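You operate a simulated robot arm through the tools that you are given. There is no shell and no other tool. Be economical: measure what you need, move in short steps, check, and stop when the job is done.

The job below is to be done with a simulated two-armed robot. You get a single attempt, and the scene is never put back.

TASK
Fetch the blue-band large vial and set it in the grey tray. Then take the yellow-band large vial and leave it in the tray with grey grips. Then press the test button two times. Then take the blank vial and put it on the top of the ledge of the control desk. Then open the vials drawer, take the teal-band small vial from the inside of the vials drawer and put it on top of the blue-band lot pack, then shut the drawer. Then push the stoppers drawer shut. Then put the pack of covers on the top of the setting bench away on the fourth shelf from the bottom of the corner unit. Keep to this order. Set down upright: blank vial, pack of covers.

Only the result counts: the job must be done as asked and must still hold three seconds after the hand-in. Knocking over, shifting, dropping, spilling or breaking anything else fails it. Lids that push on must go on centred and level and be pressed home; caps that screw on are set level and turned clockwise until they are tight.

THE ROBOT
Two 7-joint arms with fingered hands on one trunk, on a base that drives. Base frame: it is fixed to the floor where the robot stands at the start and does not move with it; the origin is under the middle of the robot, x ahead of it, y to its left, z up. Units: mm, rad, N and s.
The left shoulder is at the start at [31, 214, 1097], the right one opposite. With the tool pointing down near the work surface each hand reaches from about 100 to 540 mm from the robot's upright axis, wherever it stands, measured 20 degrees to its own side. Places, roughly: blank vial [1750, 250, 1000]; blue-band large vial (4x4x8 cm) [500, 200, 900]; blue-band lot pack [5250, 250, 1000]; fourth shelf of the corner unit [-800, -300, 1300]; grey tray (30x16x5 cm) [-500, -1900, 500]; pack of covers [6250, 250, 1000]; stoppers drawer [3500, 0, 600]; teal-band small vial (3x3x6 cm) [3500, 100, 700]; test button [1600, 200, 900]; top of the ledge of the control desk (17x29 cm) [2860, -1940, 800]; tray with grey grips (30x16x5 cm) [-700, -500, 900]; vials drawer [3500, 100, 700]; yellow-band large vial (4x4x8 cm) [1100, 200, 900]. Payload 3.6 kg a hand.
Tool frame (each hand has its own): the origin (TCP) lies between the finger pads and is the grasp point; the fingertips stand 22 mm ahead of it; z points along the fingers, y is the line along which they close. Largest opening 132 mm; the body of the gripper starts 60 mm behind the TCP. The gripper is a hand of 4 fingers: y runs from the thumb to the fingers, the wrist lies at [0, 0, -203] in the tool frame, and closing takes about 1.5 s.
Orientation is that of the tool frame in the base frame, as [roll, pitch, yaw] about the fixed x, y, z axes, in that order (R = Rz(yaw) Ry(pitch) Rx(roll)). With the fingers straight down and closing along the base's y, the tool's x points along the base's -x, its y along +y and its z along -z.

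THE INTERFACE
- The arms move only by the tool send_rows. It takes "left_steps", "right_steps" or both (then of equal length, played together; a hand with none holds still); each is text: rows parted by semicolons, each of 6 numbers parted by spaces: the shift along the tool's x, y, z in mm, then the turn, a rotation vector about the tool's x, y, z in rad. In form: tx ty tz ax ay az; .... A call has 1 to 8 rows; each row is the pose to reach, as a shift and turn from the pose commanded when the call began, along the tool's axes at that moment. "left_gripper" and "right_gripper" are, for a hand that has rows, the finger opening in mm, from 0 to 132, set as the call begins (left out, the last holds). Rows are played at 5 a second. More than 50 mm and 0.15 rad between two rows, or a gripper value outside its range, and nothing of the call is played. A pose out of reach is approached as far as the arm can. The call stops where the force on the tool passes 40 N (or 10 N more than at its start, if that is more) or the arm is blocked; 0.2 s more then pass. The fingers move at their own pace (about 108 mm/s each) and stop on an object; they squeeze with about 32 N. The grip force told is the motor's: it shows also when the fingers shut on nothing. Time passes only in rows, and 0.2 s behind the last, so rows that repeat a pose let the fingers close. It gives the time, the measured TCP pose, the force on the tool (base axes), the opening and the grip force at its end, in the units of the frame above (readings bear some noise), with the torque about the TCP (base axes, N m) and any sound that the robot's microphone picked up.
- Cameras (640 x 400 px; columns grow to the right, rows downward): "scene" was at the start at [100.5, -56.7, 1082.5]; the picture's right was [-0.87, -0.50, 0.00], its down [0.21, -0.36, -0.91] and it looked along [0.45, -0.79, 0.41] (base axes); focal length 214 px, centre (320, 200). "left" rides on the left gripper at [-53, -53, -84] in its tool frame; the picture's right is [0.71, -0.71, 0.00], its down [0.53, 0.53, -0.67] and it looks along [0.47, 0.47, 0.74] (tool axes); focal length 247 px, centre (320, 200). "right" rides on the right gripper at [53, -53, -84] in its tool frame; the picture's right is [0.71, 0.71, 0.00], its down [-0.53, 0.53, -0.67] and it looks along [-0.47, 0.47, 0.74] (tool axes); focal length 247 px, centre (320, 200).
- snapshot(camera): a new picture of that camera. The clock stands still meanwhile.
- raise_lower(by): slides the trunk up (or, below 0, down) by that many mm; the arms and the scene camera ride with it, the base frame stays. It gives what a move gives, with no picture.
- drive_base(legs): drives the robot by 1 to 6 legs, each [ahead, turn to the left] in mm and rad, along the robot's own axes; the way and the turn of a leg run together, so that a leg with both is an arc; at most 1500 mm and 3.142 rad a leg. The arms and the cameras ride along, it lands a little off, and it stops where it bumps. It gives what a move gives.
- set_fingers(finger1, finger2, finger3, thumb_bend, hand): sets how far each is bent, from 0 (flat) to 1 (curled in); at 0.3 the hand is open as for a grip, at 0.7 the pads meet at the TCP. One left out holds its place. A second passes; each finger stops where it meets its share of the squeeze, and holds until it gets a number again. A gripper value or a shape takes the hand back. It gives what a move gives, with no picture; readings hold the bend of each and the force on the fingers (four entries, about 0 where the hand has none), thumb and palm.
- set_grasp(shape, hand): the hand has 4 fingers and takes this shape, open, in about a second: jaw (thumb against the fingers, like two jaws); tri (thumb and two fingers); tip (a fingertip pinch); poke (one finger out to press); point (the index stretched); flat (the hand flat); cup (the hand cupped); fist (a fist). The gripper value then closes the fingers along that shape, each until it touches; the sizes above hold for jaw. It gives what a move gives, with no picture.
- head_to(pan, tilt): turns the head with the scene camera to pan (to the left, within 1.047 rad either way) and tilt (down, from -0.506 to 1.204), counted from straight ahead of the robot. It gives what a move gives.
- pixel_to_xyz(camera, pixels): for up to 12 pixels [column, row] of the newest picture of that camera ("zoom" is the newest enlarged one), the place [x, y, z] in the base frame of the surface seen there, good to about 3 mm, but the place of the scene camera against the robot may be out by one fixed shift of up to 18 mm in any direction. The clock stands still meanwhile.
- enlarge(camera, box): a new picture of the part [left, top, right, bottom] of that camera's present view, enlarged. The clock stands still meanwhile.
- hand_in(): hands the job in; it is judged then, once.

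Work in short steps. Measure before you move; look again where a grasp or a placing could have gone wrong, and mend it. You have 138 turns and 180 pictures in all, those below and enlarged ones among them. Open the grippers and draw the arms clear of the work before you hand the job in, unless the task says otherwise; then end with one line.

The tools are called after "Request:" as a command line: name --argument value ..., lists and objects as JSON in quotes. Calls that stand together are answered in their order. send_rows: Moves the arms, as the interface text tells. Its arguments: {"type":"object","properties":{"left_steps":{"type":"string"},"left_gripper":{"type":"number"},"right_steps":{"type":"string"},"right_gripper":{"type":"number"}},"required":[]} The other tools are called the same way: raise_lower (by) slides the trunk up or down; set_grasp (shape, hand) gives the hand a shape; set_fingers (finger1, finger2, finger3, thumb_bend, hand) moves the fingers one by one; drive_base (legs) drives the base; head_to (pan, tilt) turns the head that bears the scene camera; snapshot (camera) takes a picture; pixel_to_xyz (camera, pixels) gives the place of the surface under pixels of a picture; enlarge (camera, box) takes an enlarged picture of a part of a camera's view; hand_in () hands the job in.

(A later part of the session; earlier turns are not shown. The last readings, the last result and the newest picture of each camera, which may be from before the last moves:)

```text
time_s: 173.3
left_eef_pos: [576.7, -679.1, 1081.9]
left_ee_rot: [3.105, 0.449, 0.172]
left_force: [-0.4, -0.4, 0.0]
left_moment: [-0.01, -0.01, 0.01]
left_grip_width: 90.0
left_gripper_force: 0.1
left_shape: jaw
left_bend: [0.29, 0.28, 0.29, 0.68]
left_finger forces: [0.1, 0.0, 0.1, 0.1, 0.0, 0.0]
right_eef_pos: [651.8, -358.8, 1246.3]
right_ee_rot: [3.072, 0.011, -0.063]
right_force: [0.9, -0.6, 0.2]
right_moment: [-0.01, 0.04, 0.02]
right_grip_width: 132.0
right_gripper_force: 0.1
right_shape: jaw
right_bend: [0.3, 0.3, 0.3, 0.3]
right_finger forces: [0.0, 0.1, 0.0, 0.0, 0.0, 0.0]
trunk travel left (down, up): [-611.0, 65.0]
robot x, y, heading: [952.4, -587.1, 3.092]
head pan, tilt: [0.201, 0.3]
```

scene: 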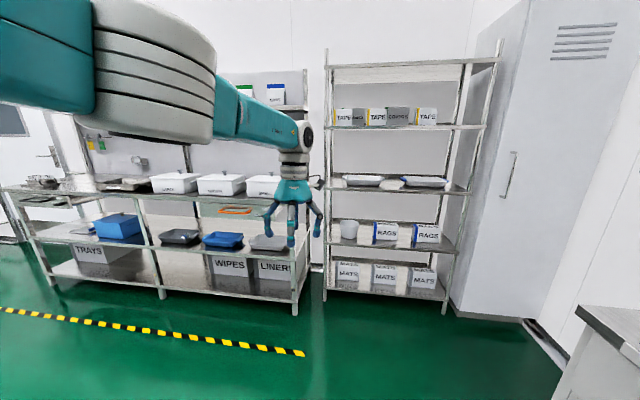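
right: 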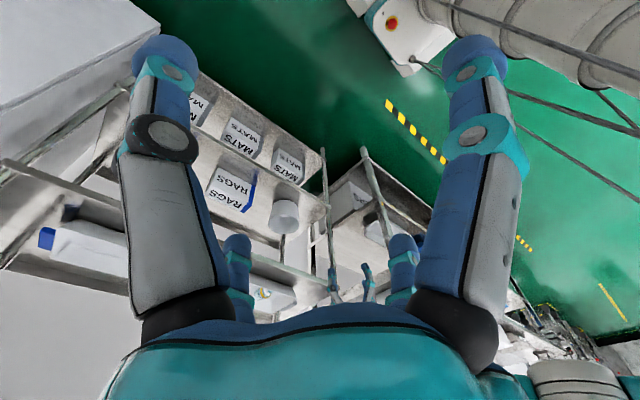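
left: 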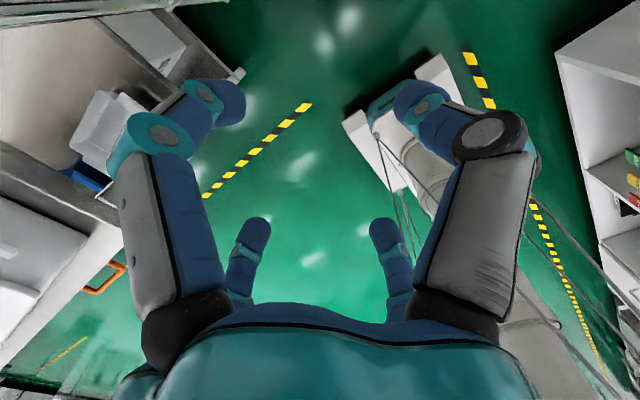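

Works. I level the hand and raise it.

Request:
send_rows --left_steps "0 0 -20 0 0.14 0;0 0 -40 0 0.28 0;0 0 -60 0 0.42 0;0 0 -60 0 0.45 0;0 0 -60 0 0.45 0"

Request:
send_rows --left_steps "0 0 -20 0.03 0 0.11;0 0 -45 0.03 0 0.22;0 0 -60 0.03 0 0.22"

Request:
drive_base --legs '[[-550, 0], [0, -0.35], [0, -0.35], [0, -0.35]]'

Request:
drive_base --legs '[[0, -0.25], [0, -0.25]]'

```text
time_s: 174.5
left_eef_pos: [599.9, -672.6, 1134.7]
left_ee_rot: [3.109, -0.005, 0.184]
left_force: [-0.1, 0.2, -0.4]
left_moment: [0.03, 0.0, 0.01]
left_grip_width: 90.0
left_gripper_force: 0.0
left_shape: jaw
left_bend: [0.29, 0.28, 0.29, 0.68]
left_finger forces: [0.0, 0.0, 0.0, 0.0, 0.1, 0.0]
right_eef_pos: [650.3, -359.1, 1246.8]
right_ee_rot: [3.072, 0.01, -0.062]
right_force: [0.4, 0.0, 1.0]
right_moment: [0.01, -0.03, -0.02]
right_grip_width: 132.0
right_gripper_force: 0.0
right_shape: jaw
right_bend: [0.3, 0.3, 0.3, 0.3]
right_finger forces: [0.0, 0.1, 0.0, 0.0, 0.0, 0.0]
trunk travel left (down, up): [-611.0, 65.0]
robot x, y, heading: [954.6, -586.7, 3.089]
head pan, tilt: [0.201, 0.3]
```

```text
time_s: 175.3
left_eef_pos: [601.4, -671.5, 1195.5]
left_ee_rot: [3.138, -0.006, -0.037]
left_force: [-0.3, -0.8, -0.7]
left_moment: [0.03, 0.0, 0.01]
left_grip_width: 90.0
left_gripper_force: 0.1
left_shape: jaw
left_bend: [0.29, 0.28, 0.29, 0.68]
left_finger forces: [0.0, 0.0, 0.0, 0.0, 0.0, 0.0]
right_eef_pos: [651.3, -357.6, 1245.3]
right_ee_rot: [3.071, 0.012, -0.062]
right_force: [-0.4, -0.7, 0.6]
right_moment: [0.0, 0.0, -0.02]
right_grip_width: 131.7
right_gripper_force: 0.1
right_shape: jaw
right_bend: [0.3, 0.3, 0.3, 0.3]
right_finger forces: [0.1, 0.0, 0.1, 0.0, 0.0, 0.0]
trunk travel left (down, up): [-611.0, 65.0]
robot x, y, heading: [953.7, -584.7, 3.09]
head pan, tilt: [0.201, 0.3]
```

```text
time_s: 181.5
left_eef_pos: [1223.0, -374.8, 1194.9]
left_ee_rot: [3.137, -0.005, -0.986]
left_force: [0.2, 0.3, 0.6]
left_moment: [-0.02, 0.06, 0.02]
left_grip_width: 89.8
left_gripper_force: 0.1
left_shape: jaw
left_bend: [0.29, 0.29, 0.29, 0.68]
left_finger forces: [0.1, 0.0, 0.1, 0.0, 0.1, 0.0]
right_eef_pos: [1508.4, -234.1, 1245.3]
right_ee_rot: [3.069, 0.012, -1.015]
right_force: [0.9, 0.4, 0.0]
right_moment: [0.0, 0.01, 0.02]
right_grip_width: 132.1
right_gripper_force: 0.0
right_shape: jaw
right_bend: [0.3, 0.3, 0.3, 0.3]
right_finger forces: [0.0, 0.0, 0.1, 0.0, 0.0, 0.0]
trunk travel left (down, up): [-611.0, 65.0]
robot x, y, heading: [1462.1, -635.2, 2.112]
head pan, tilt: [0.201, 0.3]
stopped in leg 4: the robot was blocked; the commanded pose is now the measured one
```

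```text
time_s: 183.7
left_eef_pos: [1375.2, -291.1, 1194.7]
left_ee_rot: [3.138, -0.005, -1.488]
left_force: [0.2, 0.2, -0.8]
left_moment: [0.0, 0.02, 0.01]
left_grip_width: 90.0
left_gripper_force: 0.1
left_shape: jaw
left_bend: [0.29, 0.29, 0.29, 0.68]
left_finger forces: [0.0, 0.0, 0.0, 0.0, 0.1, 0.1]
right_eef_pos: [1693.8, -304.8, 1247.7]
right_ee_rot: [3.073, 0.012, -1.514]
right_force: [0.0, 0.3, 0.1]
right_moment: [-0.01, 0.02, 0.01]
right_grip_width: 132.0
right_gripper_force: 0.1
right_shape: jaw
right_bend: [0.3, 0.3, 0.3, 0.3]
right_finger forces: [0.0, 0.1, 0.0, 0.1, 0.0, 0.0]
trunk travel left (down, up): [-611.0, 65.0]
robot x, y, heading: [1438.3, -633.2, 1.618]
head pan, tilt: [0.201, 0.3]
```

Now facing the bench at (1438,-633). I look at the middle part of the bench for the test button and the blank vial.

Request:
head_to --pan -0.2 --tilt 0.65

Request:
snapshot --camera "scene"

Request:
enlarge --camera "scene" --box '[260, 100, 500, 250]'

```text
time_s: 184.6
left_eef_pos: [1373.4, -290.2, 1195.4]
left_ee_rot: [3.139, -0.004, -1.487]
left_force: [-0.5, 0.0, -0.2]
left_moment: [0.02, -0.04, 0.0]
left_grip_width: 90.0
left_gripper_force: 0.1
left_shape: jaw
left_bend: [0.29, 0.29, 0.29, 0.68]
left_finger forces: [0.0, 0.1, 0.1, 0.0, 0.1, 0.0]
right_eef_pos: [1690.2, -303.8, 1248.4]
right_ee_rot: [3.074, 0.014, -1.517]
right_force: [-0.1, 0.3, 0.5]
right_moment: [-0.03, -0.01, -0.01]
right_grip_width: 132.0
right_gripper_force: 0.0
right_shape: jaw
right_bend: [0.3, 0.3, 0.3, 0.3]
right_finger forces: [0.1, 0.0, 0.0, 0.0, 0.1, 0.0]
trunk travel left (down, up): [-611.0, 65.0]
robot x, y, heading: [1440.5, -632.5, 1.616]
head pan, tilt: [-0.201, 0.649]
```

```text
114 pictures are left
```

scene: 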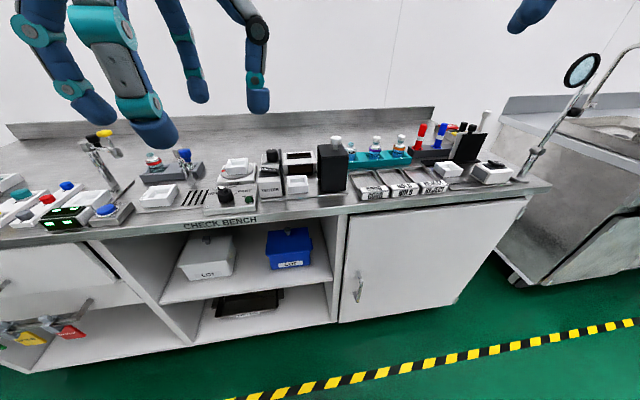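

```text
2.67 times, centred on (380, 175) of scene
```

zoom: 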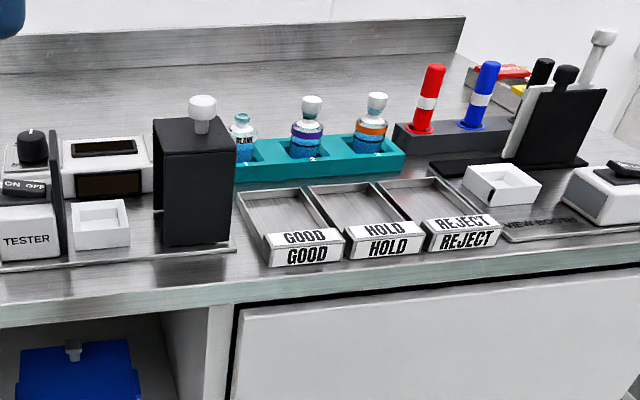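

The blank vial is at zoom (243,140) (label "BLANK"); the test button is hidden behind the black slab. I move to about (1650,-440).

Request:
drive_base --legs '[[0, -0.43], [0, -0.43], [290, 0]]'

Request:
drive_base --legs '[[0, 0.4], [0, 0.41]]'

Request:
head_to --pan 0.1 --tilt 0.8

Request:
snapshot --camera "scene"

```text
time_s: 187.4
left_eef_pos: [1644.8, -351.2, 1196.7]
left_ee_rot: [3.136, -0.006, -2.294]
left_force: [0.0, -0.6, 0.4]
left_moment: [0.02, 0.05, -0.01]
left_grip_width: 90.2
left_gripper_force: 0.1
left_shape: jaw
left_bend: [0.29, 0.29, 0.29, 0.68]
left_finger forces: [0.0, 0.0, 0.0, 0.0, 0.1, 0.0]
right_eef_pos: [1852.0, -590.8, 1247.4]
right_ee_rot: [3.07, 0.01, -2.322]
right_force: [0.3, -0.5, -0.8]
right_moment: [0.0, 0.01, 0.0]
right_grip_width: 132.3
right_gripper_force: 0.0
right_shape: jaw
right_bend: [0.3, 0.3, 0.3, 0.3]
right_finger forces: [0.0, 0.0, 0.0, 0.0, 0.1, 0.0]
trunk travel left (down, up): [-611.0, 65.0]
robot x, y, heading: [1412.0, -612.8, 0.795]
head pan, tilt: [-0.201, 0.649]
stopped in leg 2: the robot was blocked; the commanded pose is now the measured one
```

```text
time_s: 190.6
left_eef_pos: [1376.6, -263.2, 1198.1]
left_ee_rot: [-3.141, -0.004, -1.484]
left_force: [-0.9, 0.5, -0.2]
left_moment: [0.02, -0.04, -0.02]
left_grip_width: 89.8
left_gripper_force: 0.1
left_shape: jaw
left_bend: [0.29, 0.29, 0.29, 0.68]
left_finger forces: [0.0, 0.1, 0.1, 0.0, 0.1, 0.0]
right_eef_pos: [1695.6, -277.1, 1249.2]
right_ee_rot: [3.076, 0.012, -1.512]
right_force: [-0.8, 0.2, -0.8]
right_moment: [0.03, -0.02, 0.0]
right_grip_width: 132.0
right_gripper_force: 0.0
right_shape: jaw
right_bend: [0.3, 0.3, 0.3, 0.3]
right_finger forces: [0.1, 0.1, 0.1, 0.0, 0.0, 0.0]
trunk travel left (down, up): [-611.0, 65.0]
robot x, y, heading: [1444.2, -610.9, 1.586]
head pan, tilt: [-0.201, 0.649]
stopped in leg 2: the robot was blocked; the commanded pose is now the measured one
```

```text
time_s: 191.4
left_eef_pos: [1381.4, -262.3, 1198.8]
left_ee_rot: [3.141, -0.002, -1.483]
left_force: [0.8, 0.2, -0.5]
left_moment: [0.01, -0.01, -0.05]
left_grip_width: 90.3
left_gripper_force: 0.1
left_shape: jaw
left_bend: [0.29, 0.29, 0.29, 0.68]
left_finger forces: [0.0, 0.0, 0.1, 0.1, 0.0, 0.0]
right_eef_pos: [1699.0, -274.2, 1249.1]
right_ee_rot: [3.075, 0.01, -1.514]
right_force: [-0.2, 0.8, -0.2]
right_moment: [0.02, 0.03, 0.03]
right_grip_width: 131.9
right_gripper_force: 0.0
right_shape: jaw
right_bend: [0.3, 0.3, 0.3, 0.3]
right_finger forces: [0.0, 0.1, 0.0, 0.0, 0.0, 0.1]
trunk travel left (down, up): [-611.0, 65.0]
robot x, y, heading: [1448.5, -606.7, 1.585]
head pan, tilt: [0.099, 0.799]
```

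```text
112 pictures are left
```

scene: 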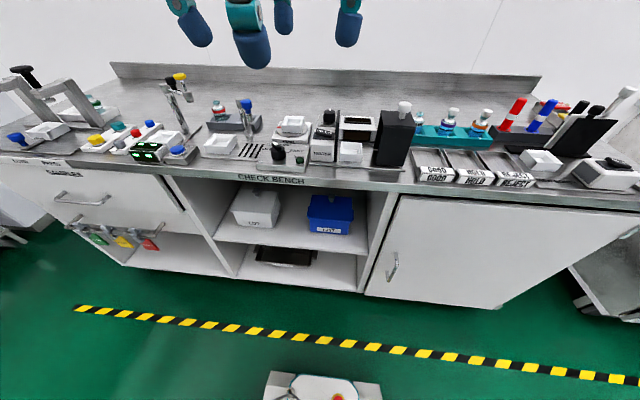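

I go diagonally with gentle turns: right 0.5, ahead 250, left 0.5.

Request:
drive_base --legs '[[0, -0.28], [0, -0.28], [230, 0]]'

Request:
drive_base --legs '[[0, 0.28], [0, 0.26]]'

Request:
snapshot --camera "scene"

```text
time_s: 195.1
left_eef_pos: [1694.3, -86.3, 1198.3]
left_ee_rot: [3.137, -0.004, -2.044]
left_force: [-0.1, -0.2, 0.1]
left_moment: [0.01, 0.04, -0.03]
left_grip_width: 90.0
left_gripper_force: 0.1
left_shape: jaw
left_bend: [0.29, 0.29, 0.29, 0.68]
left_finger forces: [0.1, 0.1, 0.0, 0.0, 0.0, 0.0]
right_eef_pos: [1957.2, -267.0, 1248.7]
right_ee_rot: [3.072, 0.012, -2.072]
right_force: [0.7, 0.4, -1.0]
right_moment: [0.03, 0.02, -0.01]
right_grip_width: 132.0
right_gripper_force: 0.0
right_shape: jaw
right_bend: [0.3, 0.3, 0.3, 0.3]
right_finger forces: [0.0, 0.0, 0.0, 0.0, 0.1, 0.0]
trunk travel left (down, up): [-611.0, 65.0]
robot x, y, heading: [1555.2, -411.2, 1.025]
head pan, tilt: [0.099, 0.799]
```

```text
time_s: 197.3
left_eef_pos: [1506.9, -60.3, 1199.4]
left_ee_rot: [3.14, -0.005, -1.502]
left_force: [0.1, -1.0, -0.6]
left_moment: [0.01, -0.02, -0.02]
left_grip_width: 89.8
left_gripper_force: 0.0
left_shape: jaw
left_bend: [0.29, 0.29, 0.29, 0.68]
left_finger forces: [0.0, 0.0, 0.0, 0.1, 0.0, 0.0]
right_eef_pos: [1824.9, -78.4, 1249.9]
right_ee_rot: [3.074, 0.012, -1.531]
right_force: [0.3, 0.5, 0.1]
right_moment: [0.03, 0.0, 0.0]
right_grip_width: 132.1
right_gripper_force: 0.1
right_shape: jaw
right_bend: [0.3, 0.3, 0.3, 0.3]
right_finger forces: [0.0, 0.0, 0.0, 0.0, 0.1, 0.0]
trunk travel left (down, up): [-611.0, 65.0]
robot x, y, heading: [1578.9, -404.5, 1.566]
head pan, tilt: [0.099, 0.799]
```

```text
111 pictures are left
```

scene: 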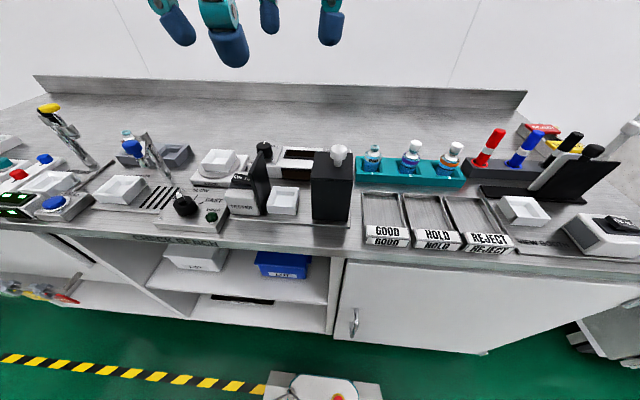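

I step on to about (1627,-316), then bring the left hand over the device to look for the button.

Request:
drive_base --legs '[[0, -0.28], [0, -0.27], [95, 0]]'

Request:
drive_base --legs '[[0, 0.28], [0, 0.27]]'

Request:
head_to --pan 0.0 --tilt 0.85

Request:
snapshot --camera "scene"

```text
time_s: 200.3
left_eef_pos: [1737.8, -13.0, 1197.4]
left_ee_rot: [3.138, -0.008, -2.045]
left_force: [-0.3, 0.6, -0.8]
left_moment: [-0.05, 0.04, 0.0]
left_grip_width: 89.9
left_gripper_force: 0.0
left_shape: jaw
left_bend: [0.29, 0.29, 0.29, 0.68]
left_finger forces: [0.0, 0.0, 0.0, 0.0, 0.0, 0.1]
right_eef_pos: [2000.7, -193.6, 1247.1]
right_ee_rot: [3.071, 0.007, -2.076]
right_force: [1.6, 0.7, 0.1]
right_moment: [-0.05, 0.03, -0.02]
right_grip_width: 131.9
right_gripper_force: 0.1
right_shape: jaw
right_bend: [0.3, 0.3, 0.3, 0.3]
right_finger forces: [0.1, 0.0, 0.0, 0.0, 0.0, 0.0]
trunk travel left (down, up): [-611.0, 65.0]
robot x, y, heading: [1597.5, -341.2, 0.982]
head pan, tilt: [0.099, 0.799]
stopped in leg 3: the robot was blocked; the commanded pose is now the measured one
```

```text
time_s: 202.5
left_eef_pos: [1546.2, 5.5, 1201.8]
left_ee_rot: [3.14, -0.001, -1.501]
left_force: [0.8, 0.2, 0.4]
left_moment: [-0.01, 0.03, 0.01]
left_grip_width: 90.0
left_gripper_force: 0.0
left_shape: jaw
left_bend: [0.29, 0.29, 0.29, 0.68]
left_finger forces: [0.0, 0.0, 0.1, 0.1, 0.1, 0.0]
right_eef_pos: [1863.6, -11.9, 1251.3]
right_ee_rot: [3.073, 0.014, -1.529]
right_force: [0.7, 0.4, -0.6]
right_moment: [-0.05, -0.01, 0.01]
right_grip_width: 131.8
right_gripper_force: 0.1
right_shape: jaw
right_bend: [0.3, 0.3, 0.3, 0.3]
right_finger forces: [0.1, 0.0, 0.0, 0.1, 0.0, 0.1]
trunk travel left (down, up): [-611.0, 65.0]
robot x, y, heading: [1623.2, -341.8, 1.53]
head pan, tilt: [0.099, 0.799]
```

```text
time_s: 203.2
left_eef_pos: [1544.3, 6.3, 1201.1]
left_ee_rot: [-3.14, -0.004, -1.502]
left_force: [0.2, 0.2, 0.2]
left_moment: [0.02, -0.03, -0.01]
left_grip_width: 90.0
left_gripper_force: 0.1
left_shape: jaw
left_bend: [0.29, 0.29, 0.29, 0.68]
left_finger forces: [0.0, 0.1, 0.0, 0.0, 0.0, 0.1]
right_eef_pos: [1860.7, -10.4, 1251.9]
right_ee_rot: [3.075, 0.013, -1.527]
right_force: [0.6, 0.8, -0.4]
right_moment: [0.0, -0.04, -0.01]
right_grip_width: 132.3
right_gripper_force: 0.1
right_shape: jaw
right_bend: [0.3, 0.3, 0.3, 0.3]
right_finger forces: [0.0, 0.0, 0.0, 0.1, 0.1, 0.1]
trunk travel left (down, up): [-611.0, 65.0]
robot x, y, heading: [1622.8, -339.7, 1.525]
head pan, tilt: [0.0, 0.85]
```

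```text
110 pictures are left
```

scene: 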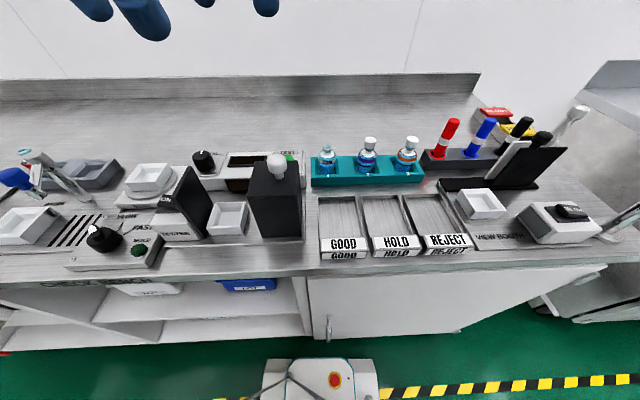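

A green button shows at (287,156) just behind the slab. I enlarge and measure.

Request:
enlarge --camera "scene" --box '[170, 120, 430, 265]'

Request:
pixel_to_xyz --camera "scene" --pixels '[[290, 158], [284, 153], [298, 155], [276, 160], [275, 200], [262, 170], [290, 170], [327, 155], [327, 165], [205, 162], [300, 200], [367, 155]]'

```text
2.46 times, centred on (300, 192) of scene
```

zoom: 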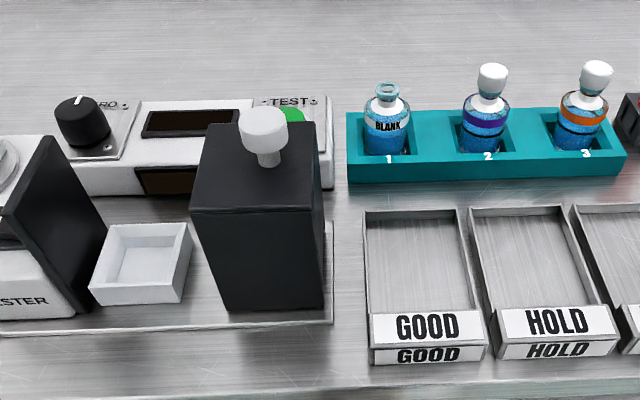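

```text
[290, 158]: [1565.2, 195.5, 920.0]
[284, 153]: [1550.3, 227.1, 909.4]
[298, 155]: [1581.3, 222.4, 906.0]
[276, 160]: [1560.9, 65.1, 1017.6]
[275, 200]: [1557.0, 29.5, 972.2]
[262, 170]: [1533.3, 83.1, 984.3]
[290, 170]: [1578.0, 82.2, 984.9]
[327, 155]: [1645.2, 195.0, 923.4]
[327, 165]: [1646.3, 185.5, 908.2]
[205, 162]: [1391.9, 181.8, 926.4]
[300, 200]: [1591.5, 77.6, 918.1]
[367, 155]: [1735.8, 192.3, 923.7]
```

The TEST button (green) is at about (1576,190,920). I give the left hand the poke shape and move it above the button, high.

Request:
send_rows --left_steps "-45 -12 0 0 0 0;-90 -24 0 0 0 0;-135 -36 0 0 0 0.035;-181 -48 0 0 0 0.069;-181 -48 0 0 0 0.069"

Request:
set_grasp --hand "left" --shape "poke"

Request:
snapshot --camera "left"

Request:
head_to --pan 0.0 --tilt 0.4

Request:
snapshot --camera "scene"

```text
time_s: 204.4
left_eef_pos: [1579.8, 188.1, 1200.7]
left_ee_rot: [3.139, -0.001, -1.571]
left_force: [-0.3, 0.4, -0.1]
left_moment: [0.02, -0.02, 0.0]
left_grip_width: 89.9
left_gripper_force: 0.1
left_shape: jaw
left_bend: [0.29, 0.29, 0.29, 0.68]
left_finger forces: [0.0, 0.0, 0.0, 0.1, 0.0, 0.0]
right_eef_pos: [1862.2, -11.9, 1252.2]
right_ee_rot: [3.076, 0.014, -1.526]
right_force: [-0.6, 0.1, 0.6]
right_moment: [-0.02, -0.03, -0.01]
right_grip_width: 131.8
right_gripper_force: 0.1
right_shape: jaw
right_bend: [0.3, 0.3, 0.3, 0.3]
right_finger forces: [0.0, 0.0, 0.1, 0.0, 0.0, 0.0]
trunk travel left (down, up): [-611.0, 65.0]
robot x, y, heading: [1619.7, -342.2, 1.531]
head pan, tilt: [0.0, 0.85]
```

```text
time_s: 205.3
left_eef_pos: [1579.4, 188.5, 1200.8]
left_ee_rot: [-3.142, -0.001, -1.569]
left_force: [-0.2, -0.3, 0.2]
left_moment: [0.02, 0.02, 0.0]
left_grip_width: 0.0
left_gripper_force: 0.1
left_shape: poke
left_bend: [1.0, 1.0, 1.0, 0.91]
left_finger forces: [0.1, 0.1, 0.1, 0.0, 0.0, 0.0]
right_eef_pos: [1864.1, -10.6, 1252.2]
right_ee_rot: [3.074, 0.014, -1.528]
right_force: [0.2, -0.9, -1.1]
right_moment: [-0.02, -0.04, 0.02]
right_grip_width: 132.2
right_gripper_force: 0.1
right_shape: jaw
right_bend: [0.3, 0.3, 0.3, 0.3]
right_finger forces: [0.0, 0.0, 0.1, 0.0, 0.1, 0.0]
trunk travel left (down, up): [-611.0, 65.0]
robot x, y, heading: [1618.6, -342.9, 1.526]
head pan, tilt: [0.0, 0.85]
```

```text
108 pictures are left
```

left: 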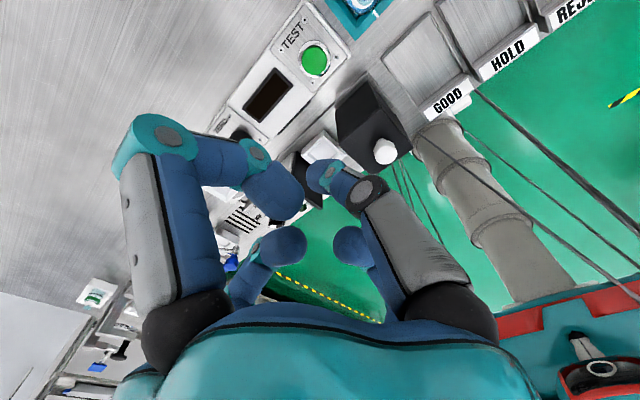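

```text
time_s: 206.2
left_eef_pos: [1580.0, 189.7, 1200.5]
left_ee_rot: [3.141, -0.002, -1.569]
left_force: [-0.6, -0.8, 1.2]
left_moment: [0.01, 0.0, 0.01]
left_grip_width: 0.0
left_gripper_force: 0.0
left_shape: poke
left_bend: [1.0, 1.0, 1.0, 0.91]
left_finger forces: [0.0, 0.1, 0.1, 0.0, 0.1, 0.1]
right_eef_pos: [1863.6, -12.1, 1250.8]
right_ee_rot: [3.074, 0.014, -1.529]
right_force: [0.2, 0.2, 0.8]
right_moment: [0.01, -0.02, -0.02]
right_grip_width: 131.9
right_gripper_force: 0.0
right_shape: jaw
right_bend: [0.3, 0.3, 0.3, 0.3]
right_finger forces: [0.0, 0.0, 0.0, 0.0, 0.0, 0.1]
trunk travel left (down, up): [-611.0, 65.0]
robot x, y, heading: [1620.8, -342.0, 1.531]
head pan, tilt: [0.0, 0.4]
```

```text
107 pictures are left
```

scene: 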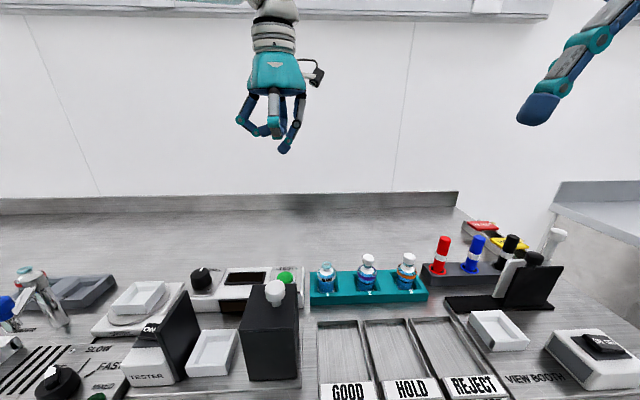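

The TEST button is at (314,60) in the left picture. I measure it there.

Request:
pixel_to_xyz --camera "left" --pixels '[[314, 60], [305, 52], [323, 66], [306, 68], [322, 52], [300, 75], [330, 40], [285, 55], [355, 125], [385, 150]]'

```text
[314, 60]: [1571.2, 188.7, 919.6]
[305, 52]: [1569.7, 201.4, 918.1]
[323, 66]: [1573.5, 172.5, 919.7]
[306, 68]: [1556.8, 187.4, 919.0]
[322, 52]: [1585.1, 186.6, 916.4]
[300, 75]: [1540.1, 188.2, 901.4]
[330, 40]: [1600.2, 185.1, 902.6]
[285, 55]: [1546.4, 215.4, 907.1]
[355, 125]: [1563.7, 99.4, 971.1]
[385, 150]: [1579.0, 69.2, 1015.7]
```

Button centre is (1571,188.5), top z 919. I centre and descend to about 8 mm above contact.

Request:
send_rows --left_steps "1 9 45 0 0 0;1 9 90 0 0 0;1 9 135 0 0 0;1 9 180 0 0 0;1 9 220 0 0 0;1 9 240 0 0 0;1 9 248 0 0 0"

Request:
snapshot --camera "left"

```text
time_s: 207.8
left_eef_pos: [1571.8, 188.4, 952.0]
left_ee_rot: [3.14, -0.002, -1.571]
left_force: [0.2, -0.2, -0.2]
left_moment: [0.03, 0.03, 0.03]
left_grip_width: 0.1
left_gripper_force: 0.1
left_shape: poke
left_bend: [1.0, 1.0, 1.0, 0.91]
left_finger forces: [0.0, 0.0, 0.0, 0.0, 0.0, 0.0]
right_eef_pos: [1863.3, -11.3, 1251.1]
right_ee_rot: [3.074, 0.015, -1.53]
right_force: [-0.1, -0.6, 0.3]
right_moment: [0.0, -0.05, 0.0]
right_grip_width: 132.0
right_gripper_force: 0.0
right_shape: jaw
right_bend: [0.3, 0.3, 0.3, 0.3]
right_finger forces: [0.0, 0.0, 0.0, 0.0, 0.0, 0.0]
trunk travel left (down, up): [-611.0, 65.0]
robot x, y, heading: [1621.0, -342.0, 1.52]
head pan, tilt: [0.0, 0.4]
```

```text
106 pictures are left
```

left: 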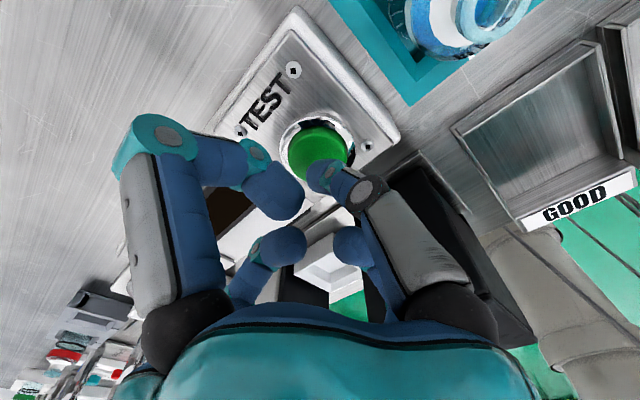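

The thumb tip is right above the button. I press down in small steps until there is force.

Request:
send_rows --left_steps "0 0 4 0 0 0;0 0 8 0 0 0;0 0 11 0 0 0;0 0 14 0 0 0;0 0 17 0 0 0"

Request:
snapshot --camera "left"

```text
time_s: 209.0
left_eef_pos: [1571.4, 188.2, 936.5]
left_ee_rot: [3.139, -0.001, -1.57]
left_force: [-0.1, 1.4, 5.3]
left_moment: [0.02, -0.02, -0.02]
left_grip_width: 0.0
left_gripper_force: 0.0
left_shape: poke
left_bend: [1.0, 1.0, 1.0, 0.91]
left_finger forces: [0.0, 0.2, 0.0, 0.1, 5.0, 0.0]
right_eef_pos: [1862.6, -11.4, 1251.9]
right_ee_rot: [3.073, 0.014, -1.529]
right_force: [0.1, -0.3, 0.0]
right_moment: [0.02, -0.01, -0.01]
right_grip_width: 132.4
right_gripper_force: 0.0
right_shape: jaw
right_bend: [0.3, 0.3, 0.3, 0.3]
right_finger forces: [0.0, 0.0, 0.0, 0.1, 0.0, 0.1]
trunk travel left (down, up): [-611.0, 65.0]
robot x, y, heading: [1623.9, -343.5, 1.526]
head pan, tilt: [0.0, 0.4]
heard: click
```

```text
105 pictures are left
```

left: 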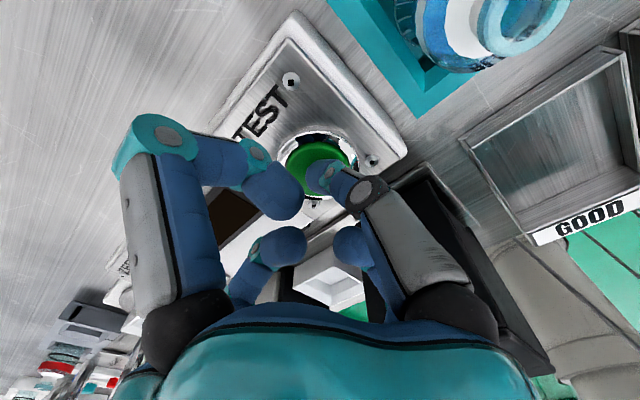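

A click was heard. I raise clear, then press a second time to the same depth.

Request:
send_rows --left_steps "0 0 -6 0 0 0;0 0 -14 0 0 0;0 0 -16 0 0 0;0 0 -16 0 0 0;0 0 -16 0 0 0"

Request:
send_rows --left_steps "0 0 4 0 0 0;0 0 8 0 0 0;0 0 11 0 0 0;0 0 14 0 0 0;0 0 17 0 0 0"

```text
time_s: 210.2
left_eef_pos: [1571.1, 189.4, 952.4]
left_ee_rot: [3.141, 0.0, -1.569]
left_force: [-0.6, 0.0, -0.3]
left_moment: [-0.01, -0.01, 0.0]
left_grip_width: 0.0
left_gripper_force: 0.1
left_shape: poke
left_bend: [1.0, 1.0, 1.0, 0.91]
left_finger forces: [0.1, 0.1, 0.0, 0.0, 0.1, 0.0]
right_eef_pos: [1862.9, -11.4, 1251.4]
right_ee_rot: [3.072, 0.014, -1.529]
right_force: [0.7, -1.1, 1.1]
right_moment: [-0.01, 0.04, -0.02]
right_grip_width: 132.0
right_gripper_force: 0.0
right_shape: jaw
right_bend: [0.3, 0.3, 0.3, 0.3]
right_finger forces: [0.0, 0.0, 0.0, 0.0, 0.1, 0.0]
trunk travel left (down, up): [-611.0, 65.0]
robot x, y, heading: [1623.4, -341.6, 1.527]
head pan, tilt: [0.0, 0.4]
```

```text
time_s: 211.4
left_eef_pos: [1571.2, 187.8, 935.4]
left_ee_rot: [3.141, -0.002, -1.569]
left_force: [0.3, 0.5, 6.5]
left_moment: [-0.01, 0.06, 0.01]
left_grip_width: 0.1
left_gripper_force: 0.1
left_shape: poke
left_bend: [1.0, 1.0, 1.0, 0.91]
left_finger forces: [0.0, 0.1, 0.0, 0.0, 6.9, 0.1]
right_eef_pos: [1863.8, -12.1, 1251.9]
right_ee_rot: [3.073, 0.015, -1.528]
right_force: [0.7, 0.2, 0.3]
right_moment: [-0.01, 0.0, 0.05]
right_grip_width: 131.7
right_gripper_force: 0.1
right_shape: jaw
right_bend: [0.3, 0.3, 0.3, 0.3]
right_finger forces: [0.0, 0.1, 0.0, 0.0, 0.0, 0.0]
trunk travel left (down, up): [-611.0, 65.0]
robot x, y, heading: [1620.6, -340.8, 1.53]
head pan, tilt: [0.0, 0.4]
heard: click
```

Second click. I raise the hand, take the jaw shape, and move above the blank vial at about (1656,207).

Request:
send_rows --left_steps "0 0 -20 0 0 0;0 0 -60 0 0 0;0 0 -105 0 0 0;0 0 -150 0 0 0;0 0 -195 0 0 0;0 0 -240 0 0 0;0 0 -265 0 0 0"

Request:
set_grasp --hand "left" --shape "jaw"

Request:
send_rows --left_steps "-10 -40 0 0 0 0;-19 -85 0 0 0 0;-19 -85 0 0 0 0" --left_gripper 90

Request:
enlarge --camera "left" --box '[220, 0, 460, 150]'

```text
time_s: 213.0
left_eef_pos: [1570.7, 188.0, 1200.6]
left_ee_rot: [3.141, -0.004, -1.566]
left_force: [0.4, 0.1, 0.5]
left_moment: [0.02, -0.02, 0.0]
left_grip_width: 0.0
left_gripper_force: 0.1
left_shape: poke
left_bend: [1.0, 1.0, 1.0, 0.91]
left_finger forces: [0.2, 0.0, 0.0, 0.0, 0.1, 0.0]
right_eef_pos: [1863.4, -11.8, 1251.9]
right_ee_rot: [3.073, 0.013, -1.529]
right_force: [-0.2, -0.9, -0.9]
right_moment: [0.02, 0.01, -0.03]
right_grip_width: 132.2
right_gripper_force: 0.0
right_shape: jaw
right_bend: [0.3, 0.3, 0.3, 0.3]
right_finger forces: [0.0, 0.1, 0.0, 0.0, 0.0, 0.0]
trunk travel left (down, up): [-611.0, 65.0]
robot x, y, heading: [1620.1, -340.8, 1.525]
head pan, tilt: [0.0, 0.4]
```

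```text
time_s: 213.9
left_eef_pos: [1570.6, 189.4, 1200.3]
left_ee_rot: [3.141, -0.003, -1.569]
left_force: [0.4, -0.4, 0.8]
left_moment: [-0.01, 0.01, -0.01]
left_grip_width: 132.0
left_gripper_force: 0.1
left_shape: jaw
left_bend: [0.3, 0.3, 0.3, 0.3]
left_finger forces: [0.1, 0.1, 0.1, 0.0, 0.0, 0.1]
right_eef_pos: [1863.4, -11.2, 1251.8]
right_ee_rot: [3.075, 0.014, -1.53]
right_force: [-0.1, 0.5, 0.1]
right_moment: [0.02, 0.0, -0.01]
right_grip_width: 132.1
right_gripper_force: 0.1
right_shape: jaw
right_bend: [0.3, 0.3, 0.3, 0.3]
right_finger forces: [0.0, 0.0, 0.0, 0.1, 0.1, 0.0]
trunk travel left (down, up): [-611.0, 65.0]
robot x, y, heading: [1619.8, -343.8, 1.524]
head pan, tilt: [0.0, 0.4]
```

```text
time_s: 214.7
left_eef_pos: [1655.9, 207.3, 1199.8]
left_ee_rot: [3.139, -0.003, -1.572]
left_force: [0.6, -0.6, 0.2]
left_moment: [0.02, -0.02, 0.01]
left_grip_width: 90.3
left_gripper_force: 0.0
left_shape: jaw
left_bend: [0.28, 0.28, 0.28, 0.68]
left_finger forces: [0.0, 0.1, 0.0, 0.1, 0.0, 0.0]
right_eef_pos: [1862.1, -12.0, 1252.5]
right_ee_rot: [3.075, 0.015, -1.528]
right_force: [0.2, 0.4, 0.3]
right_moment: [-0.02, -0.01, -0.01]
right_grip_width: 132.0
right_gripper_force: 0.0
right_shape: jaw
right_bend: [0.3, 0.3, 0.3, 0.3]
right_finger forces: [0.0, 0.1, 0.0, 0.1, 0.0, 0.0]
trunk travel left (down, up): [-611.0, 65.0]
robot x, y, heading: [1622.0, -343.3, 1.526]
head pan, tilt: [0.0, 0.4]
```

```text
2.67 times, centred on (340, 75) of left
```

zoom: 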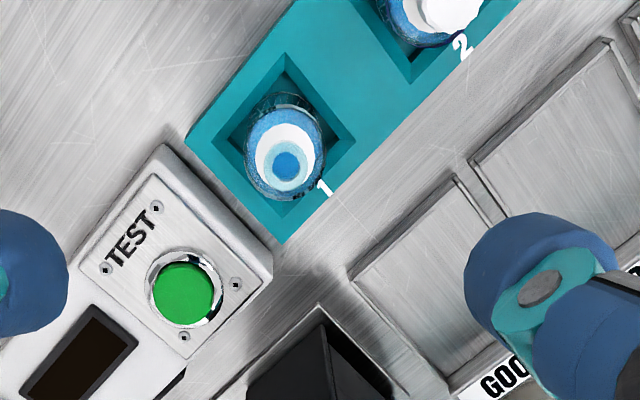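

Cap at full (327,62) gives the vial centre about (1665,203). I centre and descend to just above.

Request:
send_rows --left_steps "4 -9 40 0 0 0;4 -9 80 0 0 0;4 -9 120 0 0 0;4 -9 160 0 0 0;4 -9 195 0 0 0;4 -9 214 0 0 0;4 -9 214 0 0 0" --left_gripper 76

Request:
snapshot --camera "left"

```text
time_s: 216.5
left_eef_pos: [1625.8, 226.5, 991.3]
left_ee_rot: [3.138, 0.015, -1.504]
left_force: [-0.3, -0.4, 0.9]
left_moment: [0.03, 0.0, -0.02]
left_grip_width: 76.4
left_gripper_force: 0.0
left_shape: jaw
left_bend: [0.33, 0.33, 0.33, 0.7]
left_finger forces: [0.1, 0.1, 0.1, 0.0, 0.0, 0.0]
left hand out of reach, approached as far as the arm can: row 6, 7
right_eef_pos: [1863.5, -11.2, 1251.9]
right_ee_rot: [3.075, 0.013, -1.526]
right_force: [0.0, -0.2, -0.4]
right_moment: [-0.01, -0.04, -0.01]
right_grip_width: 132.2
right_gripper_force: 0.0
right_shape: jaw
right_bend: [0.3, 0.3, 0.3, 0.3]
right_finger forces: [0.0, 0.0, 0.1, 0.0, 0.1, 0.0]
trunk travel left (down, up): [-611.0, 65.0]
robot x, y, heading: [1619.7, -339.4, 1.529]
head pan, tilt: [0.0, 0.4]
stopped in row 7 (left hand): the arm was blocked; the commanded pose is now the measured one
```

```text
103 pictures are left
```

left: 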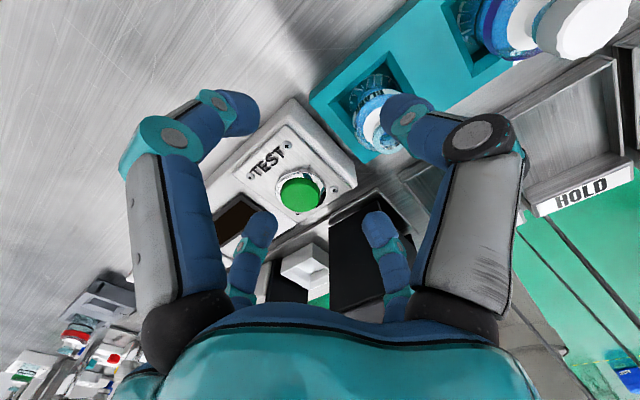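

The left arm hit its limit there. I raise it straight up, fold it to the left, and use the right hand instead, since the vial is on its side.

Request:
send_rows --left_steps "0 0 -30 0 0 0;0 0 -70 0 0 0;0 0 -110 0 0 0;0 0 -150 0 0 0;0 0 -190 0 0 0"

Request:
send_rows --left_steps "30 35 0 0 0 0;60 70 0 0 0 0;90 105 0 0 0 0;120 140 0 0 0 0;150 175 0 0 0 0;180 200 0 0 0 0;200 220 0 0 0 0;210 240 0 0 0 0"

Request:
drive_base --legs '[[38, 0.03]]'

```text
time_s: 217.9
left_eef_pos: [1608.1, 238.9, 1118.8]
left_ee_rot: [3.123, -0.06, -1.456]
left_force: [0.1, -0.1, 0.2]
left_moment: [-0.01, 0.0, 0.02]
left_grip_width: 76.5
left_gripper_force: 0.0
left_shape: jaw
left_bend: [0.33, 0.33, 0.33, 0.7]
left_finger forces: [0.0, 0.0, 0.0, 0.0, 0.1, 0.0]
left hand out of reach, approached as far as the arm can: row 1, 2, 3, 4, 5
right_eef_pos: [1863.7, -11.1, 1251.5]
right_ee_rot: [3.076, 0.01, -1.53]
right_force: [-0.8, -0.4, 0.1]
right_moment: [-0.01, 0.0, -0.02]
right_grip_width: 132.1
right_gripper_force: 0.1
right_shape: jaw
right_bend: [0.3, 0.3, 0.3, 0.3]
right_finger forces: [0.0, 0.0, 0.0, 0.0, 0.0, 0.0]
trunk travel left (down, up): [-611.0, 65.0]
robot x, y, heading: [1620.7, -344.4, 1.528]
head pan, tilt: [0.0, 0.4]
stopped in row 5 (left hand): the arm was blocked; the commanded pose is now the measured one
```

```text
time_s: 219.7
left_eef_pos: [1456.1, 288.5, 1110.8]
left_ee_rot: [3.121, -0.063, -1.462]
left_force: [-0.3, -0.3, 0.6]
left_moment: [0.02, 0.0, -0.01]
left_grip_width: 76.5
left_gripper_force: 0.1
left_shape: jaw
left_bend: [0.33, 0.33, 0.33, 0.7]
left_finger forces: [0.0, 0.1, 0.0, 0.0, 0.1, 0.0]
left hand out of reach, approached as far as the arm can: row 1, 2, 3, 4, 5, 6, 7, 8
right_eef_pos: [1862.1, -11.5, 1251.9]
right_ee_rot: [3.075, 0.016, -1.529]
right_force: [0.1, -0.5, -1.1]
right_moment: [-0.02, -0.01, -0.02]
right_grip_width: 131.9
right_gripper_force: 0.1
right_shape: jaw
right_bend: [0.3, 0.3, 0.3, 0.3]
right_finger forces: [0.0, 0.1, 0.0, 0.0, 0.1, 0.0]
trunk travel left (down, up): [-611.0, 65.0]
robot x, y, heading: [1620.2, -343.7, 1.525]
head pan, tilt: [0.0, 0.4]
```

```text
time_s: 220.6
left_eef_pos: [1438.8, 314.4, 1114.1]
left_ee_rot: [3.123, -0.055, -1.431]
left_force: [1.3, -0.3, 0.1]
left_moment: [0.05, 0.01, -0.03]
left_grip_width: 76.3
left_gripper_force: 0.1
left_shape: jaw
left_bend: [0.33, 0.33, 0.33, 0.7]
left_finger forces: [0.1, 0.1, 0.0, 0.0, 0.0, 0.1]
right_eef_pos: [1855.1, 24.1, 1256.1]
right_ee_rot: [3.074, 0.022, -1.498]
right_force: [0.7, 0.0, -0.6]
right_moment: [0.05, 0.03, -0.02]
right_grip_width: 131.7
right_gripper_force: 0.1
right_shape: jaw
right_bend: [0.3, 0.3, 0.3, 0.3]
right_finger forces: [0.1, 0.0, 0.0, 0.0, 0.0, 0.1]
trunk travel left (down, up): [-611.0, 65.0]
robot x, y, heading: [1623.6, -299.7, 1.562]
head pan, tilt: [0.0, 0.4]
```

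The left wrist is at its limit again; I use the same remedy: pitch forward, pull back, level.

Request:
send_rows --left_steps "0 0 0 0 -0.14 0;0 0 0 0 -0.28 0;0 0 0 0 -0.42 0;0 0 0 0 -0.55 0;0 0 0 0 -0.55 0"

Request:
send_rows --left_steps "30 0 -22 0 0 0;60 0 -44 0 0 0;90 0 -66 0 0 0;120 0 -88 0 0 0;150 0 -110 0 0 0;180 0 -132 0 0 0;210 0 -154 0 0 0;225 0 -165 0 0 0"

Request:
send_rows --left_steps "0 0 -10 0 0.14 0;0 0 -20 0 0.28 0;0 0 -30 0 0.42 0;0 0 -40 0 0.5 0;0 0 -40 0 0.5 0"

```text
time_s: 221.8
left_eef_pos: [1460.2, 418.2, 1101.6]
left_ee_rot: [3.119, 0.486, -1.444]
left_force: [0.3, 0.7, 0.0]
left_moment: [0.03, -0.01, -0.05]
left_grip_width: 76.4
left_gripper_force: 0.0
left_shape: jaw
left_bend: [0.33, 0.33, 0.33, 0.7]
left_finger forces: [0.0, 0.1, 0.0, 0.0, 0.0, 0.1]
left hand out of reach, approached as far as the arm can: row 1, 2, 3, 4, 5
right_eef_pos: [1854.4, 32.8, 1252.8]
right_ee_rot: [3.074, 0.017, -1.497]
right_force: [-0.8, 0.4, -0.2]
right_moment: [-0.03, 0.02, -0.02]
right_grip_width: 132.2
right_gripper_force: 0.1
right_shape: jaw
right_bend: [0.3, 0.3, 0.3, 0.3]
right_finger forces: [0.0, 0.0, 0.1, 0.0, 0.0, 0.0]
trunk travel left (down, up): [-611.0, 65.0]
robot x, y, heading: [1619.8, -302.5, 1.557]
head pan, tilt: [0.0, 0.4]
```

```text
time_s: 223.6
left_eef_pos: [1557.0, 389.9, 1116.6]
left_ee_rot: [3.118, 0.487, -1.444]
left_force: [-0.1, -0.1, 0.6]
left_moment: [0.02, 0.01, 0.02]
left_grip_width: 76.3
left_gripper_force: 0.1
left_shape: jaw
left_bend: [0.33, 0.33, 0.33, 0.7]
left_finger forces: [0.0, 0.0, 0.0, 0.0, 0.1, 0.1]
left hand out of reach, approached as far as the arm can: row 1, 2, 3, 4, 5, 6, 7, 8
right_eef_pos: [1855.1, 31.7, 1253.5]
right_ee_rot: [3.075, 0.015, -1.498]
right_force: [0.3, 0.1, -0.4]
right_moment: [0.0, 0.0, 0.01]
right_grip_width: 132.0
right_gripper_force: 0.2
right_shape: jaw
right_bend: [0.3, 0.3, 0.3, 0.3]
right_finger forces: [0.0, 0.0, 0.0, 0.0, 0.1, 0.0]
trunk travel left (down, up): [-611.0, 65.0]
robot x, y, heading: [1620.5, -305.2, 1.558]
head pan, tilt: [0.0, 0.4]
```

```text
time_s: 224.8
left_eef_pos: [1540.6, 313.5, 1146.7]
left_ee_rot: [3.122, 0.014, -1.433]
left_force: [-0.1, 0.6, -0.4]
left_moment: [0.02, 0.05, 0.02]
left_grip_width: 76.3
left_gripper_force: 0.1
left_shape: jaw
left_bend: [0.33, 0.33, 0.33, 0.7]
left_finger forces: [0.0, 0.0, 0.1, 0.0, 0.1, 0.0]
left hand out of reach, approached as far as the arm can: row 1, 2, 3, 4, 5
right_eef_pos: [1854.3, 32.2, 1253.9]
right_ee_rot: [3.076, 0.016, -1.498]
right_force: [-0.3, 1.1, 0.4]
right_moment: [0.02, -0.02, 0.01]
right_grip_width: 131.9
right_gripper_force: 0.1
right_shape: jaw
right_bend: [0.3, 0.3, 0.3, 0.3]
right_finger forces: [0.0, 0.1, 0.0, 0.0, 0.0, 0.0]
trunk travel left (down, up): [-611.0, 65.0]
robot x, y, heading: [1619.6, -303.6, 1.559]
head pan, tilt: [0.0, 0.4]
```

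The arm behaves oddly; I look at it.

Request:
head_to --pan 0.4 --tilt 0.1

Request:
snapshot --camera "scene"

```text
time_s: 225.7
left_eef_pos: [1539.7, 314.1, 1145.8]
left_ee_rot: [3.121, 0.019, -1.433]
left_force: [-0.1, 0.0, 0.5]
left_moment: [0.01, 0.01, 0.01]
left_grip_width: 76.3
left_gripper_force: 0.1
left_shape: jaw
left_bend: [0.33, 0.33, 0.33, 0.7]
left_finger forces: [0.1, 0.0, 0.1, 0.0, 0.1, 0.0]
right_eef_pos: [1855.6, 32.7, 1253.3]
right_ee_rot: [3.073, 0.014, -1.497]
right_force: [0.1, 0.3, 0.0]
right_moment: [0.01, 0.01, -0.03]
right_grip_width: 132.0
right_gripper_force: 0.1
right_shape: jaw
right_bend: [0.3, 0.3, 0.3, 0.3]
right_finger forces: [0.1, 0.0, 0.0, 0.0, 0.0, 0.1]
trunk travel left (down, up): [-611.0, 65.0]
robot x, y, heading: [1624.5, -300.6, 1.555]
head pan, tilt: [0.4, 0.099]
```

```text
102 pictures are left
```

scene: 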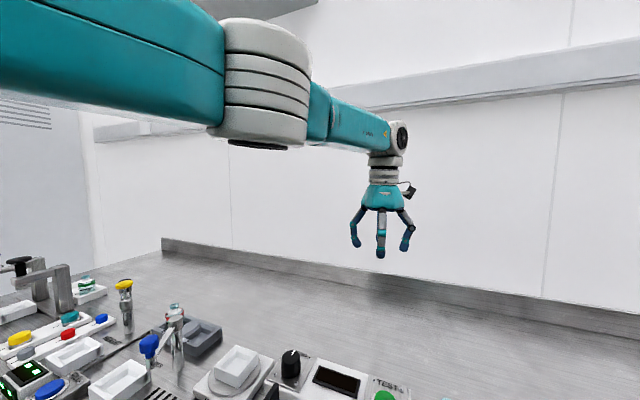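

The elbow is almost straight (singular). I command a move straight toward the shoulder to bend it.

Request:
send_rows --left_steps "42 5 -13 0 0 0;84 10 -26 0 0 0;126 15 -40 0 0 0;168 20 -53 0 0 0;210 25 -66 0 0 0;252 30 -80 0 0 0;290 40 -90 0 0 0;290 40 -90 0 0 0"

```text
time_s: 227.4
left_eef_pos: [1541.4, 24.7, 1241.6]
left_ee_rot: [3.121, -0.013, -1.43]
left_force: [-0.2, -0.2, 0.2]
left_moment: [-0.03, -0.02, 0.01]
left_grip_width: 76.3
left_gripper_force: 0.1
left_shape: jaw
left_bend: [0.33, 0.33, 0.33, 0.7]
left_finger forces: [0.0, 0.0, 0.1, 0.1, 0.0, 0.0]
left hand out of reach, approached as far as the arm can: row 1, 2
right_eef_pos: [1853.7, 33.9, 1252.5]
right_ee_rot: [3.074, 0.015, -1.497]
right_force: [-0.6, 0.3, -0.1]
right_moment: [-0.03, -0.03, 0.0]
right_grip_width: 131.9
right_gripper_force: 0.0
right_shape: jaw
right_bend: [0.3, 0.3, 0.3, 0.3]
right_finger forces: [0.0, 0.0, 0.2, 0.0, 0.0, 0.0]
trunk travel left (down, up): [-611.0, 65.0]
robot x, y, heading: [1625.8, -303.6, 1.56]
head pan, tilt: [0.4, 0.099]
```

Folded. Now I move the left hand further aside and bring the right hand above the blank vial, levelled.

Request:
send_rows --left_steps "0 20 0 0 0 0;0 40 0 0 0 0;0 60 0 0 0 0;0 80 0 0 0 0;0 100 0 0 0 0;0 100 0 0 0 0" --right_steps "-35 35 0 0.06 0.015 0.074;-70 70 0 0.067 0.015 0.074;-105 105 0 0.067 0.015 0.074;-140 140 0 0.067 0.015 0.074;-170 165 0 0.067 0.015 0.074;-183 176 0 0.067 0.015 0.074" --right_gripper 90

Request:
snapshot --camera "right"

Request:
enlarge --camera "right" --box '[200, 0, 440, 150]'

```text
time_s: 228.8
left_eef_pos: [1442.9, 8.9, 1243.1]
left_ee_rot: [3.121, -0.011, -1.432]
left_force: [-0.7, -1.1, 0.1]
left_moment: [0.01, -0.01, -0.02]
left_grip_width: 76.1
left_gripper_force: 0.1
left_shape: jaw
left_bend: [0.33, 0.33, 0.33, 0.7]
left_finger forces: [0.0, 0.1, 0.0, 0.1, 0.0, 0.0]
right_eef_pos: [1667.1, 204.9, 1268.9]
right_ee_rot: [3.14, -0.001, -1.57]
right_force: [0.5, -0.8, 0.3]
right_moment: [-0.03, 0.0, -0.01]
right_grip_width: 90.5
right_gripper_force: 0.2
right_shape: jaw
right_bend: [0.28, 0.28, 0.28, 0.68]
right_finger forces: [0.1, 0.0, 0.0, 0.1, 0.0, 0.0]
trunk travel left (down, up): [-611.0, 65.0]
robot x, y, heading: [1625.5, -305.9, 1.561]
head pan, tilt: [0.4, 0.099]
```

```text
101 pictures are left
```

right: 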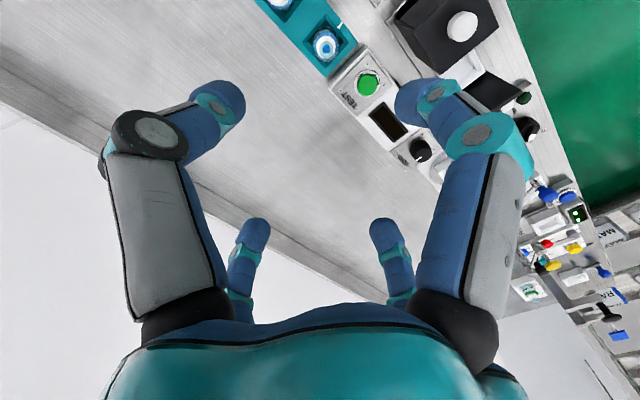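

```text
2.67 times, centred on (320, 75) of right
```

zoom: 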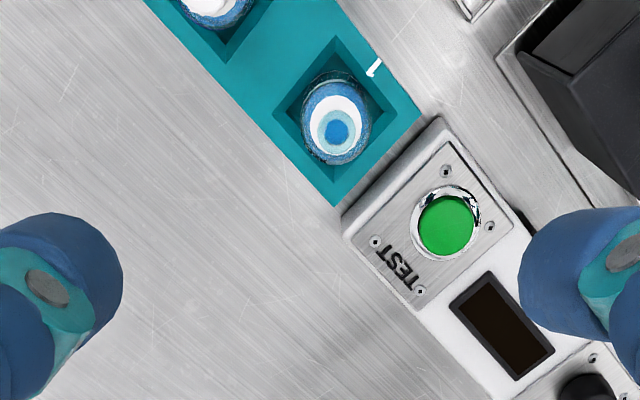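

Cap at full (326,49) gives about (1663,198). I descend to just above and check again.

Request:
send_rows --right_steps "5 3 45 0 0 0;5 3 90 0 0 0;5 3 135 0 0 0;5 3 180 0 0 0;5 3 220 0 0 0;5 3 255 0 0 0;5 3 281 0 0 0;5 3 281 0 0 0" --right_gripper 76

Request:
snapshot --camera "right"

```text
time_s: 230.7
left_eef_pos: [1442.1, 8.0, 1242.1]
left_ee_rot: [3.122, -0.011, -1.431]
left_force: [-0.2, 0.2, -0.2]
left_moment: [0.01, 0.02, 0.02]
left_grip_width: 76.4
left_gripper_force: 0.0
left_shape: jaw
left_bend: [0.33, 0.33, 0.33, 0.7]
left_finger forces: [0.0, 0.0, 0.0, 0.0, 0.0, 0.1]
right_eef_pos: [1663.1, 196.7, 986.4]
right_ee_rot: [-3.14, -0.001, -1.57]
right_force: [0.5, 0.1, -0.2]
right_moment: [-0.01, -0.02, 0.01]
right_grip_width: 76.9
right_gripper_force: 0.0
right_shape: jaw
right_bend: [0.33, 0.33, 0.33, 0.7]
right_finger forces: [0.0, 0.0, 0.1, 0.0, 0.0, 0.1]
trunk travel left (down, up): [-611.0, 65.0]
robot x, y, heading: [1623.4, -306.7, 1.56]
head pan, tilt: [0.4, 0.099]
```

```text
99 pictures are left
```

right: 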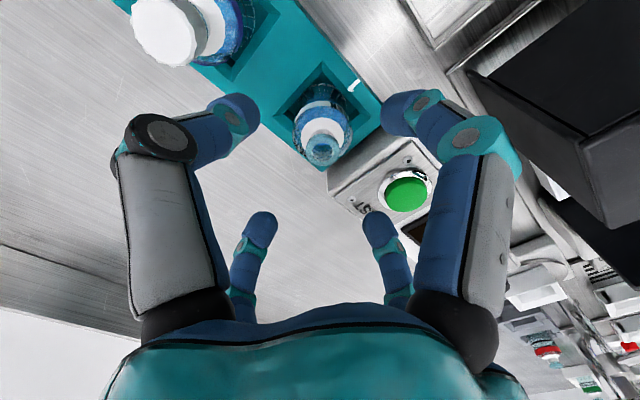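

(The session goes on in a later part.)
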